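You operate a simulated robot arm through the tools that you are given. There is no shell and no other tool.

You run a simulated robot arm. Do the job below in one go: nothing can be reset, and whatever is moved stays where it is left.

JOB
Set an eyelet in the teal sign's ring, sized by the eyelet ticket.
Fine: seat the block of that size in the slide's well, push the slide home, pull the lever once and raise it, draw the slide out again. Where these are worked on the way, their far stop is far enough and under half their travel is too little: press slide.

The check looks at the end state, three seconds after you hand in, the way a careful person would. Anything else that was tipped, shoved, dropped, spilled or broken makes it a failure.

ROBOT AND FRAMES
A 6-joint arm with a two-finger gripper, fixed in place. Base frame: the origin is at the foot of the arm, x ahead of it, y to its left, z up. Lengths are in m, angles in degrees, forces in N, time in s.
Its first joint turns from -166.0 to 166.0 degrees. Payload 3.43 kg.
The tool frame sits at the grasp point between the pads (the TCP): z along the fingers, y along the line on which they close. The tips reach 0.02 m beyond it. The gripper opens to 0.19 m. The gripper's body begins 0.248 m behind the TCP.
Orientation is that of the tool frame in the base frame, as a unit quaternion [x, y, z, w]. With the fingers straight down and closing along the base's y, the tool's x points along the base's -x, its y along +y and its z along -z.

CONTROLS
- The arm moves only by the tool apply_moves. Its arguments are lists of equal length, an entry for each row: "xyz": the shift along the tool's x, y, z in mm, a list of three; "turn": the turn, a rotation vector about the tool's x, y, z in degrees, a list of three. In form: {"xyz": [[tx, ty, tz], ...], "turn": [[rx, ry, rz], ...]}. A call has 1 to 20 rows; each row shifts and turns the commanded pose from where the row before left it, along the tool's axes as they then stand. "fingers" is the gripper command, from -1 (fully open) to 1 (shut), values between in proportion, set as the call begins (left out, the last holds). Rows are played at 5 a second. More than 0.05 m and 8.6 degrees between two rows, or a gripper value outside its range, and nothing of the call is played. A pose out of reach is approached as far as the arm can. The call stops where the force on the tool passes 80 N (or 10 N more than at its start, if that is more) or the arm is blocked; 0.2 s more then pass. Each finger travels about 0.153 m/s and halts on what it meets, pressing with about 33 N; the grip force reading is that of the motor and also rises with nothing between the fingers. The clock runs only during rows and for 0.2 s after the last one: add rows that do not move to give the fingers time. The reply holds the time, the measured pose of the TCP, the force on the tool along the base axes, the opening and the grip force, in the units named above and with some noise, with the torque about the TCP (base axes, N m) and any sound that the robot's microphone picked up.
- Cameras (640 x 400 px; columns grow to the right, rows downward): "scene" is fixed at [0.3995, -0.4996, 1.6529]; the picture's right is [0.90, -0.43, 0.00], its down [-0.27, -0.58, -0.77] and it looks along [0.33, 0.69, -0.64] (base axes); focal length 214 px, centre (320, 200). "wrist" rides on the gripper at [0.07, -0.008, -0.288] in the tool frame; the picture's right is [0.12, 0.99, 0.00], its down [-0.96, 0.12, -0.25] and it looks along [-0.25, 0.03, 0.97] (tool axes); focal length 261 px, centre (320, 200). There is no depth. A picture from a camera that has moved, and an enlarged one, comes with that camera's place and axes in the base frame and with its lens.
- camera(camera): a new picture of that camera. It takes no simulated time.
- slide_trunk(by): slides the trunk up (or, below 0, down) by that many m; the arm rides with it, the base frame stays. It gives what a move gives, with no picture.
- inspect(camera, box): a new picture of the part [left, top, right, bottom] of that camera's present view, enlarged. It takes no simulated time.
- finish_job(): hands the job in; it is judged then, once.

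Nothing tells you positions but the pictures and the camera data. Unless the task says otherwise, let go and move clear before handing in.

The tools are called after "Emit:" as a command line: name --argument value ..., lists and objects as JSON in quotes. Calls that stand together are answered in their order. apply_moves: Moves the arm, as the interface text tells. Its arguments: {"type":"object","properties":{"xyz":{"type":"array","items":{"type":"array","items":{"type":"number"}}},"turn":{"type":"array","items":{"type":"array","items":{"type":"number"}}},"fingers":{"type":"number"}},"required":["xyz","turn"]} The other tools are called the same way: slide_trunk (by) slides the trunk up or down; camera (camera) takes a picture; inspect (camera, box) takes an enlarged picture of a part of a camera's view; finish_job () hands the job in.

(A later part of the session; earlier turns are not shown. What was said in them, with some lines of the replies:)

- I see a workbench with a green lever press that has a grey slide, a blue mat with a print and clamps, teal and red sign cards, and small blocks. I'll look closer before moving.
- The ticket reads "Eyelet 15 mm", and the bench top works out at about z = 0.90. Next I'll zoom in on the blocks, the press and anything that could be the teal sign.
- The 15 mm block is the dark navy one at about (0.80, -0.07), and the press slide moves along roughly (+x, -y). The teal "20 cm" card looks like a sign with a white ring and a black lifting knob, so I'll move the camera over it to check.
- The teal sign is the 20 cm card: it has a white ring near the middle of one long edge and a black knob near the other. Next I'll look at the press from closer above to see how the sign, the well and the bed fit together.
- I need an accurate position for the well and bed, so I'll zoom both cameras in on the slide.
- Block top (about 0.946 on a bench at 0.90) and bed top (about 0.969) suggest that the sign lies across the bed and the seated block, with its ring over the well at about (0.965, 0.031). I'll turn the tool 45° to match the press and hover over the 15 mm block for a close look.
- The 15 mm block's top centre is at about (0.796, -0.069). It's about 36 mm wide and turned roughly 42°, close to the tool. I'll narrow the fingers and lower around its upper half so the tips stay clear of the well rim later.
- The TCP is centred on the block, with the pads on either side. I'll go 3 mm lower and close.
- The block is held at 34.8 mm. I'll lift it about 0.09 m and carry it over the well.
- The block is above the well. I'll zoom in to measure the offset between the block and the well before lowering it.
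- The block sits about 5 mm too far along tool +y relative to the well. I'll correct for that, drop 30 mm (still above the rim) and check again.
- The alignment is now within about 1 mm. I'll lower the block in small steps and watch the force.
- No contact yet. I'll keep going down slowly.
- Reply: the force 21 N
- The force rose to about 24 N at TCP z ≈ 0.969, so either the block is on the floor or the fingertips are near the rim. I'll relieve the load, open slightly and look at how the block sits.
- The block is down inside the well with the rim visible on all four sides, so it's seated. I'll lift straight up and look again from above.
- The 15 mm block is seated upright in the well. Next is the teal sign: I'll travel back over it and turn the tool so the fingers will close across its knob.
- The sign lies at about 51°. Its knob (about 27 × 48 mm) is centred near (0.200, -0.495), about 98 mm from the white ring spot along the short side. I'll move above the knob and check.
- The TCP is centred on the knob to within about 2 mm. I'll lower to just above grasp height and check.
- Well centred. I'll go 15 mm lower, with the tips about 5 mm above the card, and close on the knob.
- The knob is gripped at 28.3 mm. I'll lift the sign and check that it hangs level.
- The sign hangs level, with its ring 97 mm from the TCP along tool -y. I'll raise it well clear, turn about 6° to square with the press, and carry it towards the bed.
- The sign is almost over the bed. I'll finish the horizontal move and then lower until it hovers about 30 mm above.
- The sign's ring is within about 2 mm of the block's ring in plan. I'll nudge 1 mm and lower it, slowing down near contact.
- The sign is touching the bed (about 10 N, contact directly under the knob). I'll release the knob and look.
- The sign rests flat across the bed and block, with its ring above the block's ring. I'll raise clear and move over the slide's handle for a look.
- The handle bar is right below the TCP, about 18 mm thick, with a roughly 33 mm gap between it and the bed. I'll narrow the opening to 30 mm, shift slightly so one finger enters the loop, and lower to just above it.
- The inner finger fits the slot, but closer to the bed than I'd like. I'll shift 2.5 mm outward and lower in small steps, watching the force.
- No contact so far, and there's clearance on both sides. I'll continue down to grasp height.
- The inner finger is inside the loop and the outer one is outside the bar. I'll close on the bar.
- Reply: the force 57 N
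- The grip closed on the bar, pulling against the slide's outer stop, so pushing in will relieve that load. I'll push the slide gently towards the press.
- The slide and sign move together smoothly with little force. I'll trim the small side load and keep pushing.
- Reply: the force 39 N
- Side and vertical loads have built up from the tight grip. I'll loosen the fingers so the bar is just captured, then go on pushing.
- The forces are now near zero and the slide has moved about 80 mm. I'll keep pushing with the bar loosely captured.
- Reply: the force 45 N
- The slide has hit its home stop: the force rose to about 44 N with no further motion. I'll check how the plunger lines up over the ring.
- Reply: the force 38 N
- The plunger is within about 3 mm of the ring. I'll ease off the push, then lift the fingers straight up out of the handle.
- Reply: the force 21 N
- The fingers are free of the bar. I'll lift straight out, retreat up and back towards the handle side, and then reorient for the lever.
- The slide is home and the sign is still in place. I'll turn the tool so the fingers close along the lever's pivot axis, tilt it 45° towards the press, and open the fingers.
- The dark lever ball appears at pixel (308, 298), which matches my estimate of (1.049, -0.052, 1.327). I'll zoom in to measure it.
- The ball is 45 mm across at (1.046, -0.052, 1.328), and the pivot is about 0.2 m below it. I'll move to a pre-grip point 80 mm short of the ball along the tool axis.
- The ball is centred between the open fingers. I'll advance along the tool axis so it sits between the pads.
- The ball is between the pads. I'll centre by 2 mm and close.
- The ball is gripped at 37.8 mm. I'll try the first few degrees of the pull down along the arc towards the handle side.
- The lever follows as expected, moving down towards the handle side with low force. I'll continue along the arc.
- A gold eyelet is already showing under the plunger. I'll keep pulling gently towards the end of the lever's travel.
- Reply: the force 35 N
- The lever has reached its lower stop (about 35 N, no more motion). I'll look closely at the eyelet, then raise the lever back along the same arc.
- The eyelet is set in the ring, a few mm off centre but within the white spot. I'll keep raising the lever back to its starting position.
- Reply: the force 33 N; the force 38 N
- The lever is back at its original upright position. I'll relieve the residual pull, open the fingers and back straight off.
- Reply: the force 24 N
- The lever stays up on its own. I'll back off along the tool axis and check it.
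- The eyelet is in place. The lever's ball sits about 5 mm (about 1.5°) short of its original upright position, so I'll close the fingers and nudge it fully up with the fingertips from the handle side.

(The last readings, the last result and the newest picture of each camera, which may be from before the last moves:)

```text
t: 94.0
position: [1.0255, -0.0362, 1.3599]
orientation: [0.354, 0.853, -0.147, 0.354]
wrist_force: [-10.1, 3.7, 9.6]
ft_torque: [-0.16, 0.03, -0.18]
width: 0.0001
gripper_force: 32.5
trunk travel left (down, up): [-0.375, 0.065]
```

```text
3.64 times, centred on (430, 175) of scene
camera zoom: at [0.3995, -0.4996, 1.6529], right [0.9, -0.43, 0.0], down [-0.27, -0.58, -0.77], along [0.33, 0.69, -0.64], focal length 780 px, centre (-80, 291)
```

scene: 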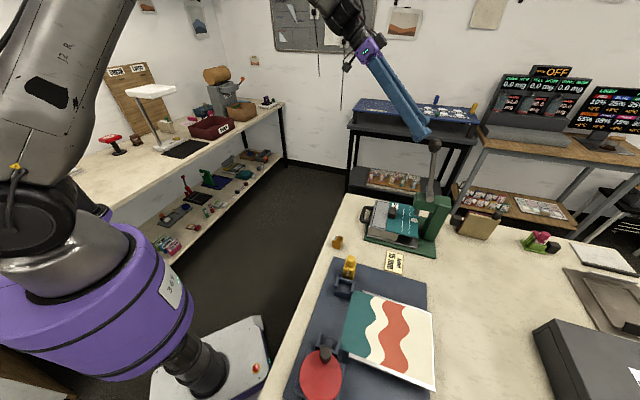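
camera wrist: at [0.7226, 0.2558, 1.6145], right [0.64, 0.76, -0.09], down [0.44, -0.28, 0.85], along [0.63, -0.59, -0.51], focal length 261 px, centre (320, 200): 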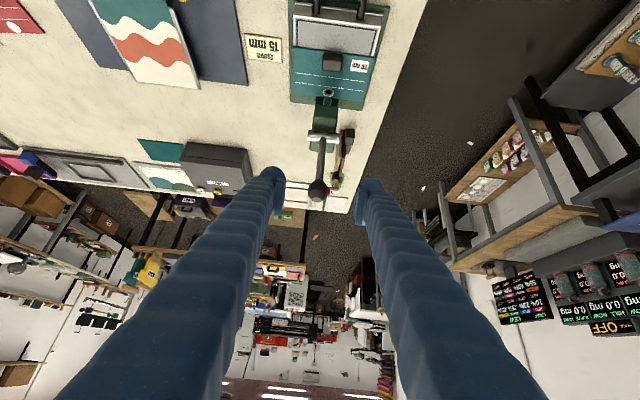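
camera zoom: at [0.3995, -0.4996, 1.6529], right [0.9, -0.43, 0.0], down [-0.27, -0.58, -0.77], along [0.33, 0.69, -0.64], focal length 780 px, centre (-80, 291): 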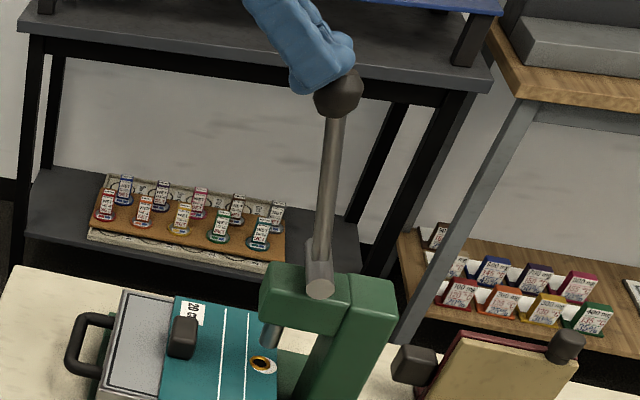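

Emit:
apply_moves --xyz '[[-1.4, 0, 1.4], [0, 0, 0]]' --turn '[[0, 0, 0], [0, 0, 0]]'

Emit:
apply_moves --xyz '[[0, 0, -10], [0, 0, -20], [0, 0, -30], [0, 0, -40], [0, 0, -40], [10, 0, -40], [20, 0, -40], [0, 0, 0]]' --turn '[[0, 0, 0], [0, 0, 0], [0, 0, 0], [0, 0, 0], [0, 0, 0], [0, 0, 0], [0, 0, 0], [0, 0, 0]]'

Emit:
inspect --camera "scene" --box '[395, 120, 465, 230]'

```text
t: 94.6
position: [1.0273, -0.0352, 1.3585]
orientation: [0.354, 0.853, -0.147, 0.353]
wrist_force: [-18.0, 5.9, 11.3]
ft_torque: [-0.12, 0.04, -0.3]
width: 0.0
gripper_force: 33.4
trunk travel left (down, up): [-0.375, 0.065]
```

```text
t: 96.4
position: [0.9052, 0.0901, 1.4912]
orientation: [0.354, 0.853, -0.147, 0.353]
wrist_force: [0.3, 0.0, 0.3]
ft_torque: [-0.01, 0.03, -0.02]
width: 0.0
gripper_force: 32.8
trunk travel left (down, up): [-0.375, 0.065]
```

```text
3.64 times, centred on (430, 175) of scene
camera zoom: at [0.3995, -0.4996, 1.6529], right [0.9, -0.43, 0.0], down [-0.27, -0.58, -0.77], along [0.33, 0.69, -0.64], focal length 780 px, centre (-80, 291)
```

zoom: 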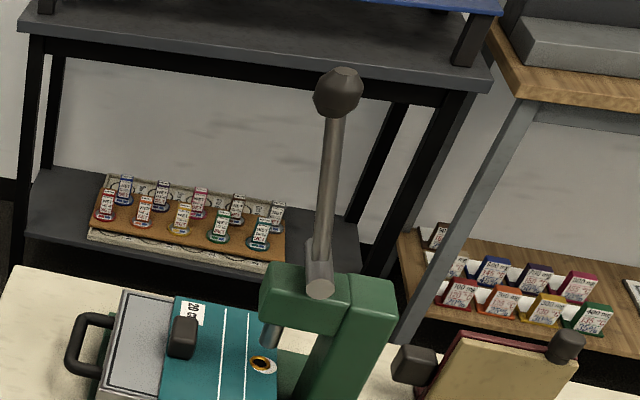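

The lever is now exactly back at its starting position. Next I'll return to the handle: move back, level the tool, and turn it to close across the bar.

Emit:
apply_moves --xyz '[[38.8, 0, 13.3], [38.8, 0, 13.3], [38.8, 0, 13.3], [38.8, 0, 13.3], [38.8, 0, 13.3], [38.8, 0, 13.3], [0, 0, 0]]' --turn '[[0, 0, 0], [0, 0, 0], [0, 0, 0], [0, 0, 0], [0, 0, 0], [0, 0, 0], [0, 0, 0]]'

Emit:
apply_moves --xyz '[[0, 0, 0], [0, 0, 0], [0, 0, 0], [0, 0, 0], [0, 0, 0], [0, 0, 0], [0, 0, 0], [0, 0, 0], [0, 0, 0], [0, 0, 0], [0, 0, 0], [0, 0, 0], [0, 0, 0], [0, 0, 0], [0, 0, 0], [0, 0, 0], [0, 0, 0], [0, 0, 0]]' --turn '[[0, 7.5, 0], [0, 7.5, 0], [0, 7.5, 0], [0, 7.5, 0], [0, 7.5, 0], [0, 7.5, 0], [0, 0, -8.23], [0, 0, -8.23], [0, 0, -8.23], [0, 0, -8.23], [0, 0, -8.23], [0, 0, -8.23], [0, 0, -8.23], [0, 0, -8.23], [0, 0, -8.23], [0, 0, -8.23], [0, 0, -8.23], [0, 0, 0]]' --fingers 0.684

Emit:
camera --camera "wrist"

Emit:
inspect --camera "wrist" --box '[120, 60, 360, 220]'

```text
t: 98.0
position: [0.8283, 0.1651, 1.2699]
orientation: [0.354, 0.854, -0.147, 0.353]
wrist_force: [-0.7, -0.3, -0.3]
ft_torque: [0.02, -0.01, 0.01]
width: 0.0001
gripper_force: 32.2
trunk travel left (down, up): [-0.375, 0.065]
```

```text
t: 101.8
position: [0.8286, 0.1658, 1.2701]
orientation: [-0.388, 0.922, 0.0, 0.0]
wrist_force: [0.3, -0.1, -0.1]
ft_torque: [0.02, -0.02, 0.0]
width: 0.03
gripper_force: 0.1
trunk travel left (down, up): [-0.375, 0.065]
```

```text
taken
camera wrist: at [0.7848, 0.1105, 1.5574], right [-0.79, 0.61, 0.0], down [0.59, 0.77, 0.25], along [0.15, 0.2, -0.97], focal length 261 px, centre (320, 200)
```

wrist: 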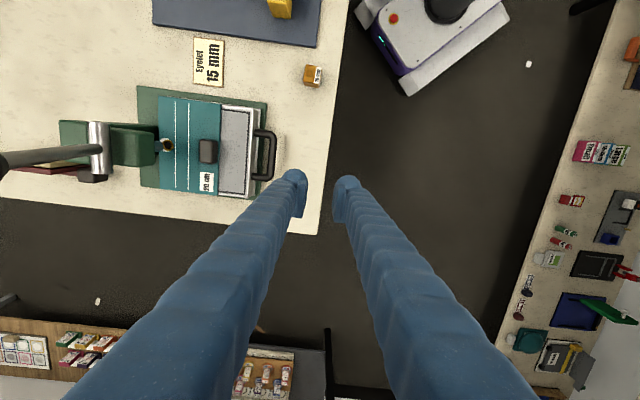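

```text
2.50 times, centred on (240, 140) of wrist
camera zoom: at [0.7848, 0.1105, 1.5574], right [-0.79, 0.61, 0.0], down [0.59, 0.77, 0.25], along [0.15, 0.2, -0.97], focal length 652 px, centre (520, 350)
```

zoom: 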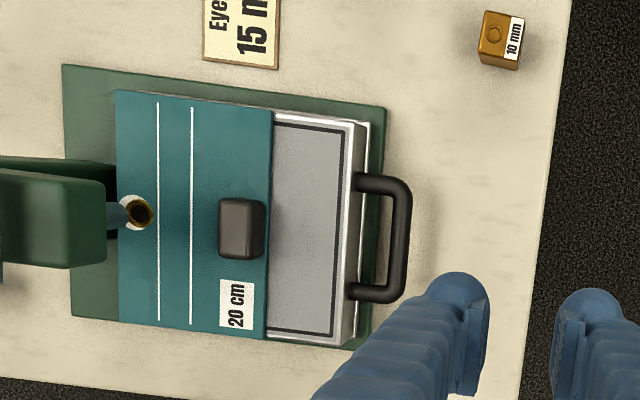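

Everything is in order: eyelet in the ring, lever up, slide home. I'll move over the handle and lower to just above it.

Emit:
apply_moves --xyz '[[2.07, -36, 0], [2.07, -36, 0], [2.07, -36, 0], [0, 0, 42], [0, 0, 42], [0, 0, 42], [0, 0, 42], [0, 0, 42], [0, 0, 42], [0, 0, 0]]' --turn '[[0, 0, 0], [0, 0, 0], [0, 0, 0], [0, 0, 0], [0, 0, 0], [0, 0, 0], [0, 0, 0], [0, 0, 0], [0, 0, 0], [0, 0, 0]]'

Emit:
inspect --camera "wrist" --box '[240, 120, 400, 240]'

Emit:
inspect --camera "scene" --box '[340, 150, 460, 240]'

```text
t: 104.0
position: [0.8995, 0.0866, 1.0188]
orientation: [-0.387, 0.922, 0.0, 0.0]
wrist_force: [0.1, -0.1, 0.5]
ft_torque: [0.01, -0.05, 0.0]
width: 0.0301
gripper_force: 0.0
trunk travel left (down, up): [-0.375, 0.065]
```

```text
3.33 times, centred on (320, 180) of wrist
camera zoom: at [0.8568, 0.0303, 1.3074], right [-0.79, 0.61, 0.0], down [0.59, 0.77, 0.25], along [0.15, 0.2, -0.97], focal length 869 px, centre (320, 267)
```

zoom: 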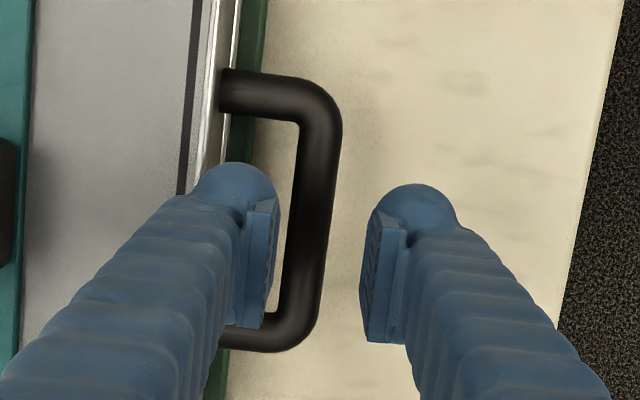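

```text
4.44 times, centred on (400, 195) of scene
camera zoom: at [0.3995, -0.4996, 1.6529], right [0.9, -0.43, 0.0], down [-0.27, -0.58, -0.77], along [0.33, 0.69, -0.64], focal length 953 px, centre (-36, 222)
```

zoom: 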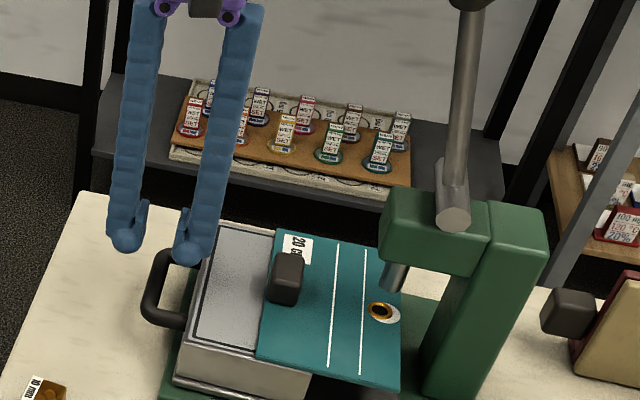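

Emit:
apply_moves --xyz '[[0, 1, 10], [0, 0, 10], [0, 0, 8], [0, 0, 5], [0, 0, 0]]' --turn '[[0, 0, 0], [0, 0, 0], [0, 0, 0], [0, 0, 0], [0, 0, 0]]'

Emit:
inspect --camera "wrist" --box '[240, 120, 400, 240]'

```text
t: 105.2
position: [0.9013, 0.0866, 0.9844]
orientation: [-0.386, 0.923, 0.0, 0.0]
wrist_force: [0.4, -0.2, -0.5]
ft_torque: [0.02, 0.0, 0.0]
width: 0.0299
gripper_force: 0.1
trunk travel left (down, up): [-0.375, 0.065]
```

```text
3.33 times, centred on (320, 180) of wrist
camera zoom: at [0.8571, 0.0309, 1.2721], right [-0.79, 0.61, 0.0], down [0.59, 0.77, 0.25], along [0.15, 0.2, -0.97], focal length 869 px, centre (320, 267)
```

zoom: 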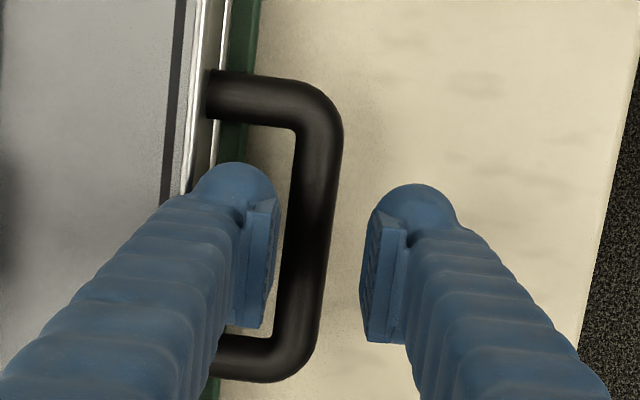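

Emit:
apply_moves --xyz '[[0, 0, 5], [0, 0, 6], [0, 0, 6], [0, 0, 6], [0, 0, 6], [0, 0, 3], [0, 0, 0]]' --turn '[[0, 0, 0], [0, 0, 0], [0, 0, 0], [0, 0, 0], [0, 0, 0], [0, 0, 0], [0, 0, 0]]'

Emit:
inspect --camera "wrist" --box '[240, 120, 400, 240]'

Emit:
inspect --camera "scene" --box '[340, 150, 460, 240]'

```text
t: 106.8
position: [0.9003, 0.0869, 0.9522]
orientation: [-0.386, 0.922, 0.0, 0.0]
wrist_force: [-0.7, 0.8, 0.8]
ft_torque: [0.0, -0.03, -0.01]
width: 0.0297
gripper_force: 0.0
trunk travel left (down, up): [-0.375, 0.065]
```

```text
3.33 times, centred on (320, 180) of wrist
camera zoom: at [0.8567, 0.0304, 1.2406], right [-0.79, 0.61, 0.0], down [0.59, 0.77, 0.25], along [0.15, 0.2, -0.97], focal length 869 px, centre (320, 267)
```

zoom: 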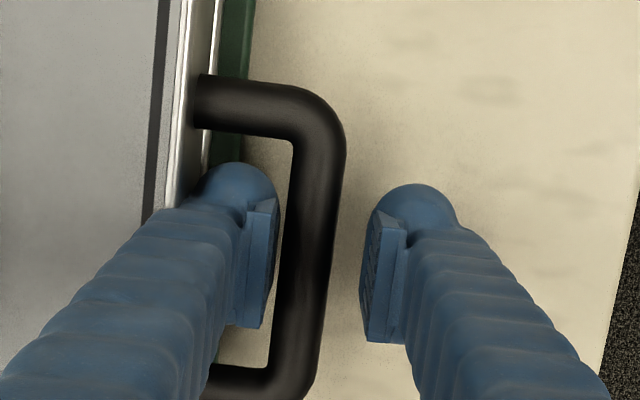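

```text
4.44 times, centred on (400, 195) of scene
camera zoom: at [0.3995, -0.4996, 1.6529], right [0.9, -0.43, 0.0], down [-0.27, -0.58, -0.77], along [0.33, 0.69, -0.64], focal length 953 px, centre (-36, 222)
```

zoom: 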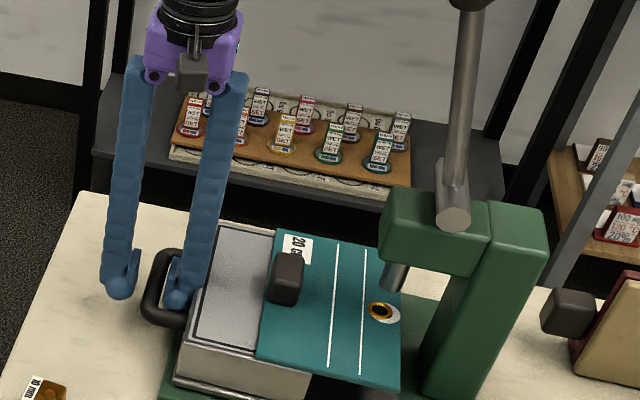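

The inner finger is back inside the loop. I'll close loosely around the bar and draw the slide out slowly.

Emit:
apply_moves --xyz '[[0, 0, 0], [0, 0, 0], [0, 3, 0], [0, 4, 0], [0, 4, 0], [0, 4, 0], [0, 4, 0], [0, 4, 0], [0, 4, 0], [0, 4, 0], [0, 4, 0], [0, 0, 0]]' --turn '[[0, 0, 0], [0, 0, 0], [0, 0, 0], [0, 0, 0], [0, 0, 0], [0, 0, 0], [0, 0, 0], [0, 0, 0], [0, 0, 0], [0, 0, 0], [0, 0, 0], [0, 0, 0]]' --fingers 0.79

Emit:
inspect --camera "scene" --box '[340, 150, 460, 240]'

Emit:
inspect --camera "wrist" --box '[240, 120, 400, 240]'

```text
t: 109.4
position: [0.8739, 0.112, 0.9524]
orientation: [-0.387, 0.922, -0.001, 0.0]
wrist_force: [0.0, -0.9, -0.1]
ft_torque: [0.01, -0.01, -0.02]
width: 0.0204
gripper_force: 0.7
trunk travel left (down, up): [-0.375, 0.065]
```

```text
4.44 times, centred on (400, 195) of scene
camera zoom: at [0.3995, -0.4996, 1.6529], right [0.9, -0.43, 0.0], down [-0.27, -0.58, -0.77], along [0.33, 0.69, -0.64], focal length 953 px, centre (-36, 222)
```

zoom: 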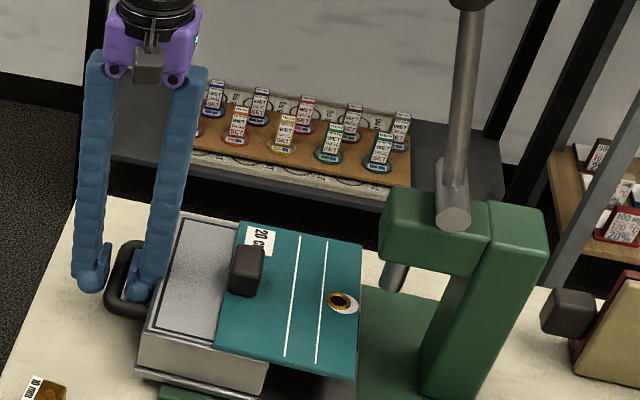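

```text
3.33 times, centred on (320, 180) of wrist
camera zoom: at [0.8309, 0.0554, 1.2405], right [-0.79, 0.61, 0.0], down [0.59, 0.77, 0.25], along [0.15, 0.2, -0.97], focal length 869 px, centre (320, 267)
```

zoom: 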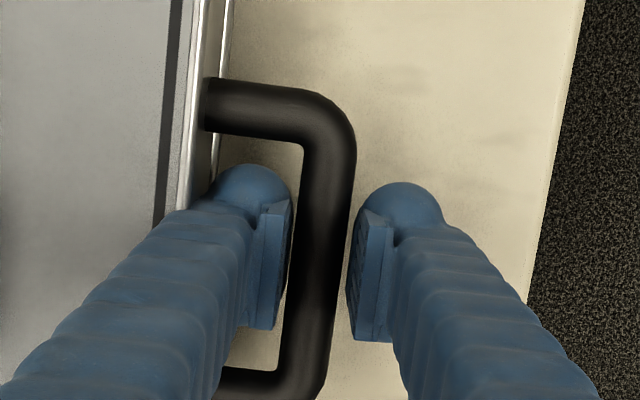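

The slide draws out freely and the sign rides along. I'll continue.

Emit:
apply_moves --xyz '[[0, 3, 0], [0, 5, 0], [0, 5, 0], [0, 5, 0], [0, 5, 0], [0, 5, 0], [0, 5, 0], [0, 5, 0], [0, 5, 0], [0, 5, 0], [0, 5, 0], [0, 5, 0], [0, 3, 0], [0, 0, 0]]' --turn '[[0, 0, 0], [0, 0, 0], [0, 0, 0], [0, 0, 0], [0, 0, 0], [0, 0, 0], [0, 0, 0], [0, 0, 0], [0, 0, 0], [0, 0, 0], [0, 0, 0], [0, 0, 0], [0, 0, 0], [0, 0, 0]]'

Emit:
inspect --camera "scene" --box '[320, 150, 440, 240]'

Emit:
inspect --camera "wrist" --box '[240, 120, 400, 240]'

```text
t: 112.4
position: [0.8313, 0.1539, 0.952]
orientation: [-0.387, 0.922, 0.0, 0.0]
wrist_force: [0.4, -1.5, -0.2]
ft_torque: [0.0, -0.01, 0.01]
width: 0.0209
gripper_force: 0.4
trunk travel left (down, up): [-0.375, 0.065]
```

```text
4.44 times, centred on (380, 195) of scene
camera zoom: at [0.3995, -0.4996, 1.6529], right [0.9, -0.43, 0.0], down [-0.27, -0.58, -0.77], along [0.33, 0.69, -0.64], focal length 953 px, centre (53, 222)
```

zoom: 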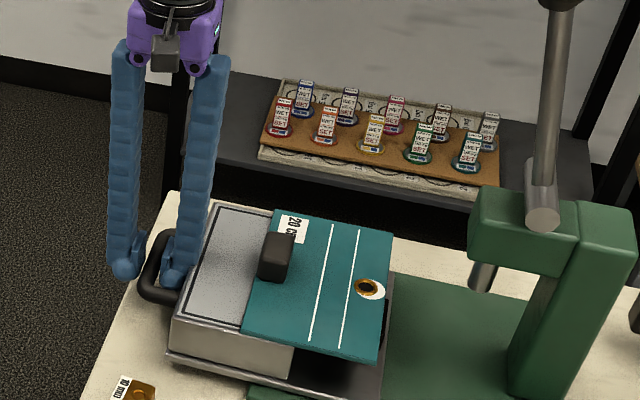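

```text
3.33 times, centred on (320, 180) of wrist
camera zoom: at [0.7882, 0.098, 1.2403], right [-0.79, 0.61, 0.0], down [0.59, 0.77, 0.25], along [0.15, 0.2, -0.97], focal length 869 px, centre (320, 267)
```

zoom: 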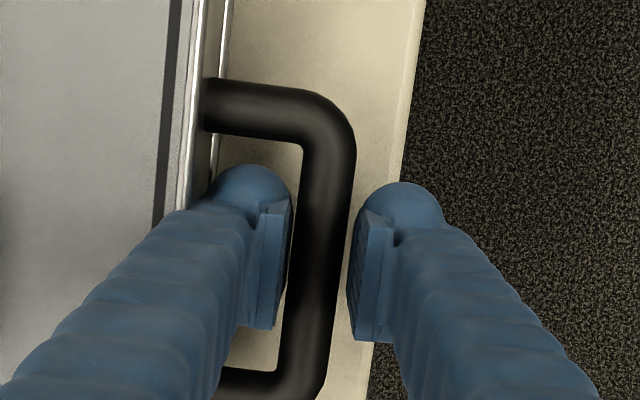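

Emit:
apply_moves --xyz '[[0, 4, 0], [0, 5, 0], [0, 5, 0], [0, 5, 0], [0, 5, 0], [0, 5, 0], [0, 3, 0], [0, 0, 0]]' --turn '[[0, 0, 0], [0, 0, 0], [0, 0, 0], [0, 0, 0], [0, 0, 0], [0, 0, 0], [0, 0, 0], [0, 0, 0]]'

Emit:
apply_moves --xyz '[[0, 2, 0], [0, 2, 0], [0, 0, 0]]' --turn '[[0, 0, 0], [0, 0, 0], [0, 0, 0]]'

Emit:
inspect --camera "scene" --box '[320, 150, 440, 240]'

```text
t: 114.2
position: [0.8083, 0.1761, 0.9537]
orientation: [-0.387, 0.922, 0.0, 0.0]
wrist_force: [0.5, -0.4, -0.8]
ft_torque: [-0.02, 0.01, 0.02]
width: 0.0207
gripper_force: 1.1
trunk travel left (down, up): [-0.375, 0.065]
```

```text
t: 115.0
position: [0.806, 0.1786, 0.9528]
orientation: [-0.387, 0.922, 0.0, 0.0]
wrist_force: [1.2, 0.4, -0.4]
ft_torque: [-0.03, 0.04, 0.0]
width: 0.0209
gripper_force: 1.5
trunk travel left (down, up): [-0.375, 0.065]
```

```text
4.44 times, centred on (380, 195) of scene
camera zoom: at [0.3995, -0.4996, 1.6529], right [0.9, -0.43, 0.0], down [-0.27, -0.58, -0.77], along [0.33, 0.69, -0.64], focal length 953 px, centre (53, 222)
```

zoom: 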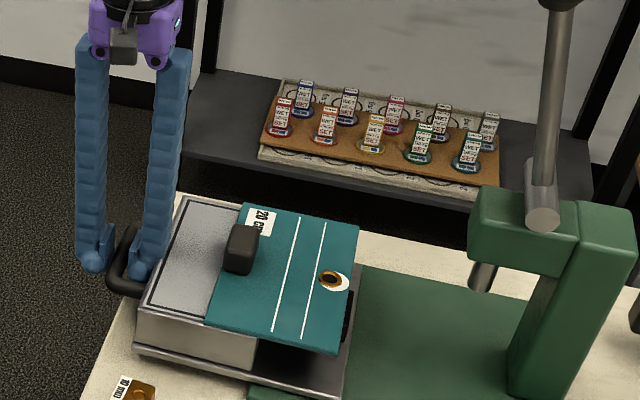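

Emit:
apply_moves --xyz '[[0, 2, 0], [0, 2, 0], [0, 0, 0]]' --turn '[[0, 0, 0], [0, 0, 0], [0, 0, 0]]'

Emit:
apply_moves --xyz '[[0, 2, 0], [0, 0, 0]]' --turn '[[0, 0, 0], [0, 0, 0]]'

Emit:
inspect --camera "scene" --box '[320, 150, 440, 240]'

```text
t: 115.8
position: [0.8025, 0.182, 0.9522]
orientation: [-0.386, 0.922, -0.001, 0.0]
wrist_force: [1.0, -1.8, -0.8]
ft_torque: [-0.01, -0.04, 0.02]
width: 0.021
gripper_force: 1.3
trunk travel left (down, up): [-0.375, 0.065]
```

```text
t: 116.4
position: [0.8016, 0.182, 0.9525]
orientation: [-0.387, 0.922, -0.001, 0.0]
wrist_force: [3.4, -3.3, -0.2]
ft_torque: [-0.01, -0.03, 0.05]
width: 0.0223
gripper_force: 2.2
trunk travel left (down, up): [-0.375, 0.065]
```

```text
4.44 times, centred on (380, 195) of scene
camera zoom: at [0.3995, -0.4996, 1.6529], right [0.9, -0.43, 0.0], down [-0.27, -0.58, -0.77], along [0.33, 0.69, -0.64], focal length 953 px, centre (53, 222)
```

zoom: 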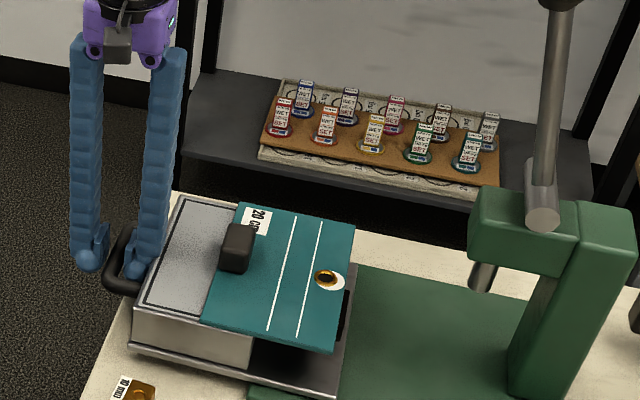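

The slide is back at its outer stop: the force started to rise and the picture matches the starting one. I'll ease off and lift the fingers straight out.

Emit:
apply_moves --xyz '[[0, -1.5, 0], [0, -1.5, 0], [0, 0, 0]]' --turn '[[0, 0, 0], [0, 0, 0], [0, 0, 0]]'

Emit:
inspect --camera "wrist" --box '[240, 120, 400, 240]'

```text
t: 117.2
position: [0.8038, 0.1803, 0.9522]
orientation: [-0.386, 0.922, 0.0, 0.0]
wrist_force: [0.2, -0.7, -0.7]
ft_torque: [0.01, 0.03, -0.04]
width: 0.0197
gripper_force: 0.1
trunk travel left (down, up): [-0.375, 0.065]
```

```text
3.33 times, centred on (320, 180) of wrist
camera zoom: at [0.7602, 0.1254, 1.2399], right [-0.79, 0.61, 0.0], down [0.59, 0.77, 0.25], along [0.15, 0.2, -0.97], focal length 869 px, centre (320, 267)
```

zoom: 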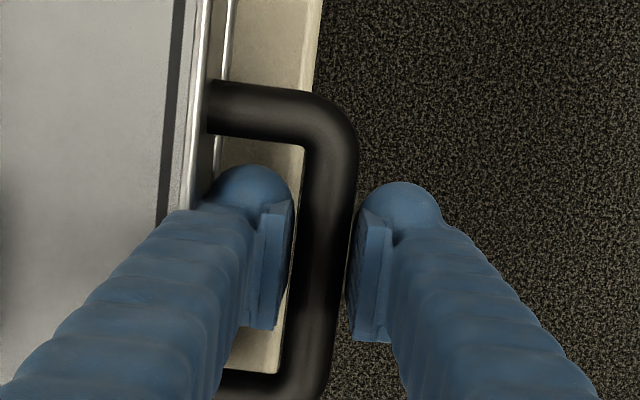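

Emit:
apply_moves --xyz '[[0, 0, -4], [0, 0, -8], [0, 0, -12], [0, 0, -15], [0, 0, -20], [0, 0, -30], [0, 10, -40], [0, 10, -40], [0, 10, -40], [0, 10, -40], [0, 0, 0]]' --turn '[[0, 0, 0], [0, 0, 0], [0, 0, 0], [0, 0, 0], [0, 0, 0], [0, 0, 0], [0, 0, 0], [0, 0, 0], [0, 0, 0], [0, 0, 0], [0, 0, 0]]'

Emit:
camera --camera "scene"

Emit:
camera --camera "wrist"

Emit:
inspect --camera "scene" --box '[328, 180, 408, 238]'

Emit:
inspect --camera "scene" --box '[395, 120, 465, 230]'

```text
t: 119.6
position: [0.7735, 0.2082, 1.2006]
orientation: [-0.387, 0.922, 0.0, -0.001]
wrist_force: [-0.2, 0.0, -0.4]
ft_torque: [0.02, 0.03, -0.01]
width: 0.02
gripper_force: 0.0
trunk travel left (down, up): [-0.375, 0.065]
```

```text
taken
```

scene: 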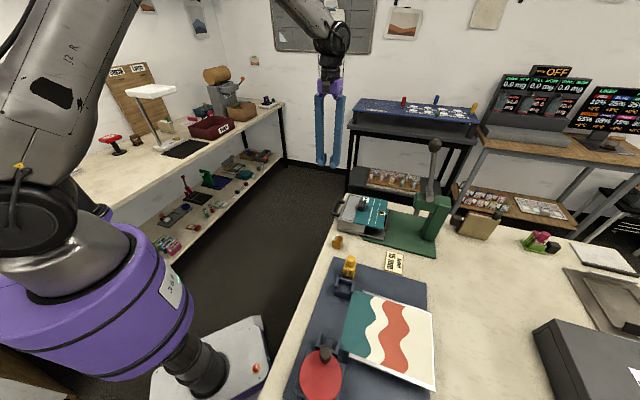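

```text
taken
camera wrist: at [0.7307, 0.152, 1.4878], right [-0.79, 0.61, 0.0], down [0.59, 0.77, 0.25], along [0.15, 0.2, -0.97], focal length 261 px, centre (320, 200)
```

wrist: 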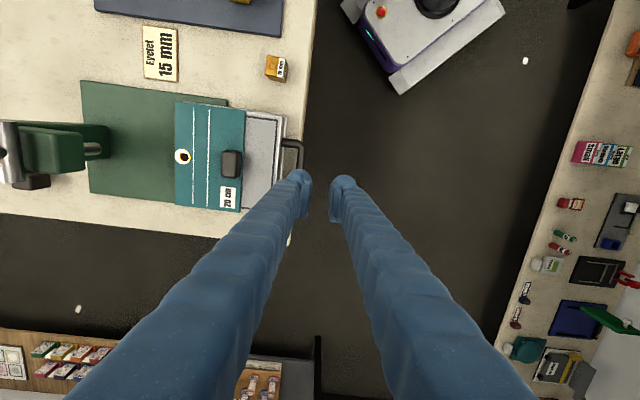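

```text
6.90 times, centred on (368, 209) of scene
camera zoom: at [0.3995, -0.4996, 1.6529], right [0.9, -0.43, 0.0], down [-0.27, -0.58, -0.77], along [0.33, 0.69, -0.64], focal length 1479 px, centre (-11, 138)
```

zoom: 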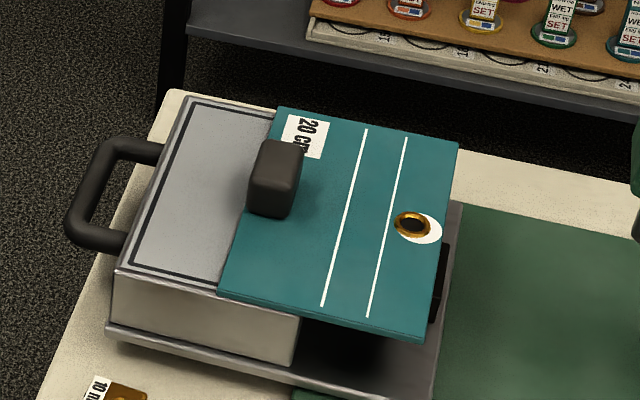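

```text
3.64 times, centred on (430, 175) of scene
camera zoom: at [0.3995, -0.4996, 1.6529], right [0.9, -0.43, 0.0], down [-0.27, -0.58, -0.77], along [0.33, 0.69, -0.64], focal length 780 px, centre (-80, 291)
```

zoom: 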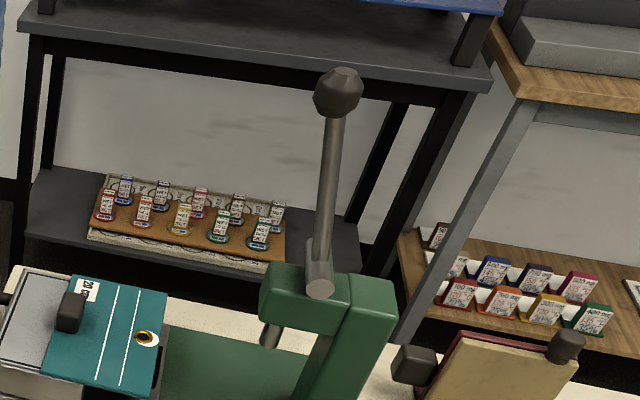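

The eyelet sits in the teal sign's ring and the 15 mm block is still in the well under it. The slide is at its outer stop, the lever is up, and the arm is clear with nothing else disturbed. I'm handing in.

Emit:
finish_job

```text
The job is handed in.
```

The eyelet is set in the teal sign's ring using the 15 mm block, as the ticket asks, and the job is handed in. No result has come back yet.

- **Eyelet:** it sits about 5 mm off the centre of the white spot, towards the bed. Its rim overlaps the edge of the spot by roughly 2 mm. I left it there because the lever was only to be pulled once.
- **Block:** the 15 mm block is seated in the slide's well, under the sign.
- **Slide:** I pushed it in until it hit its inner stop, then drew it back out to its outer stop.
- **Lever:** I pulled it once to its lower stop and raised it. It stayed about 1.5° short of its starting position, so I nudged it the rest of the way up with closed fingers.
- **Sign:** it is still lying on the slide's bed, across the block.

Nothing else was tipped or moved that I could see, and the arm is clear of the press.
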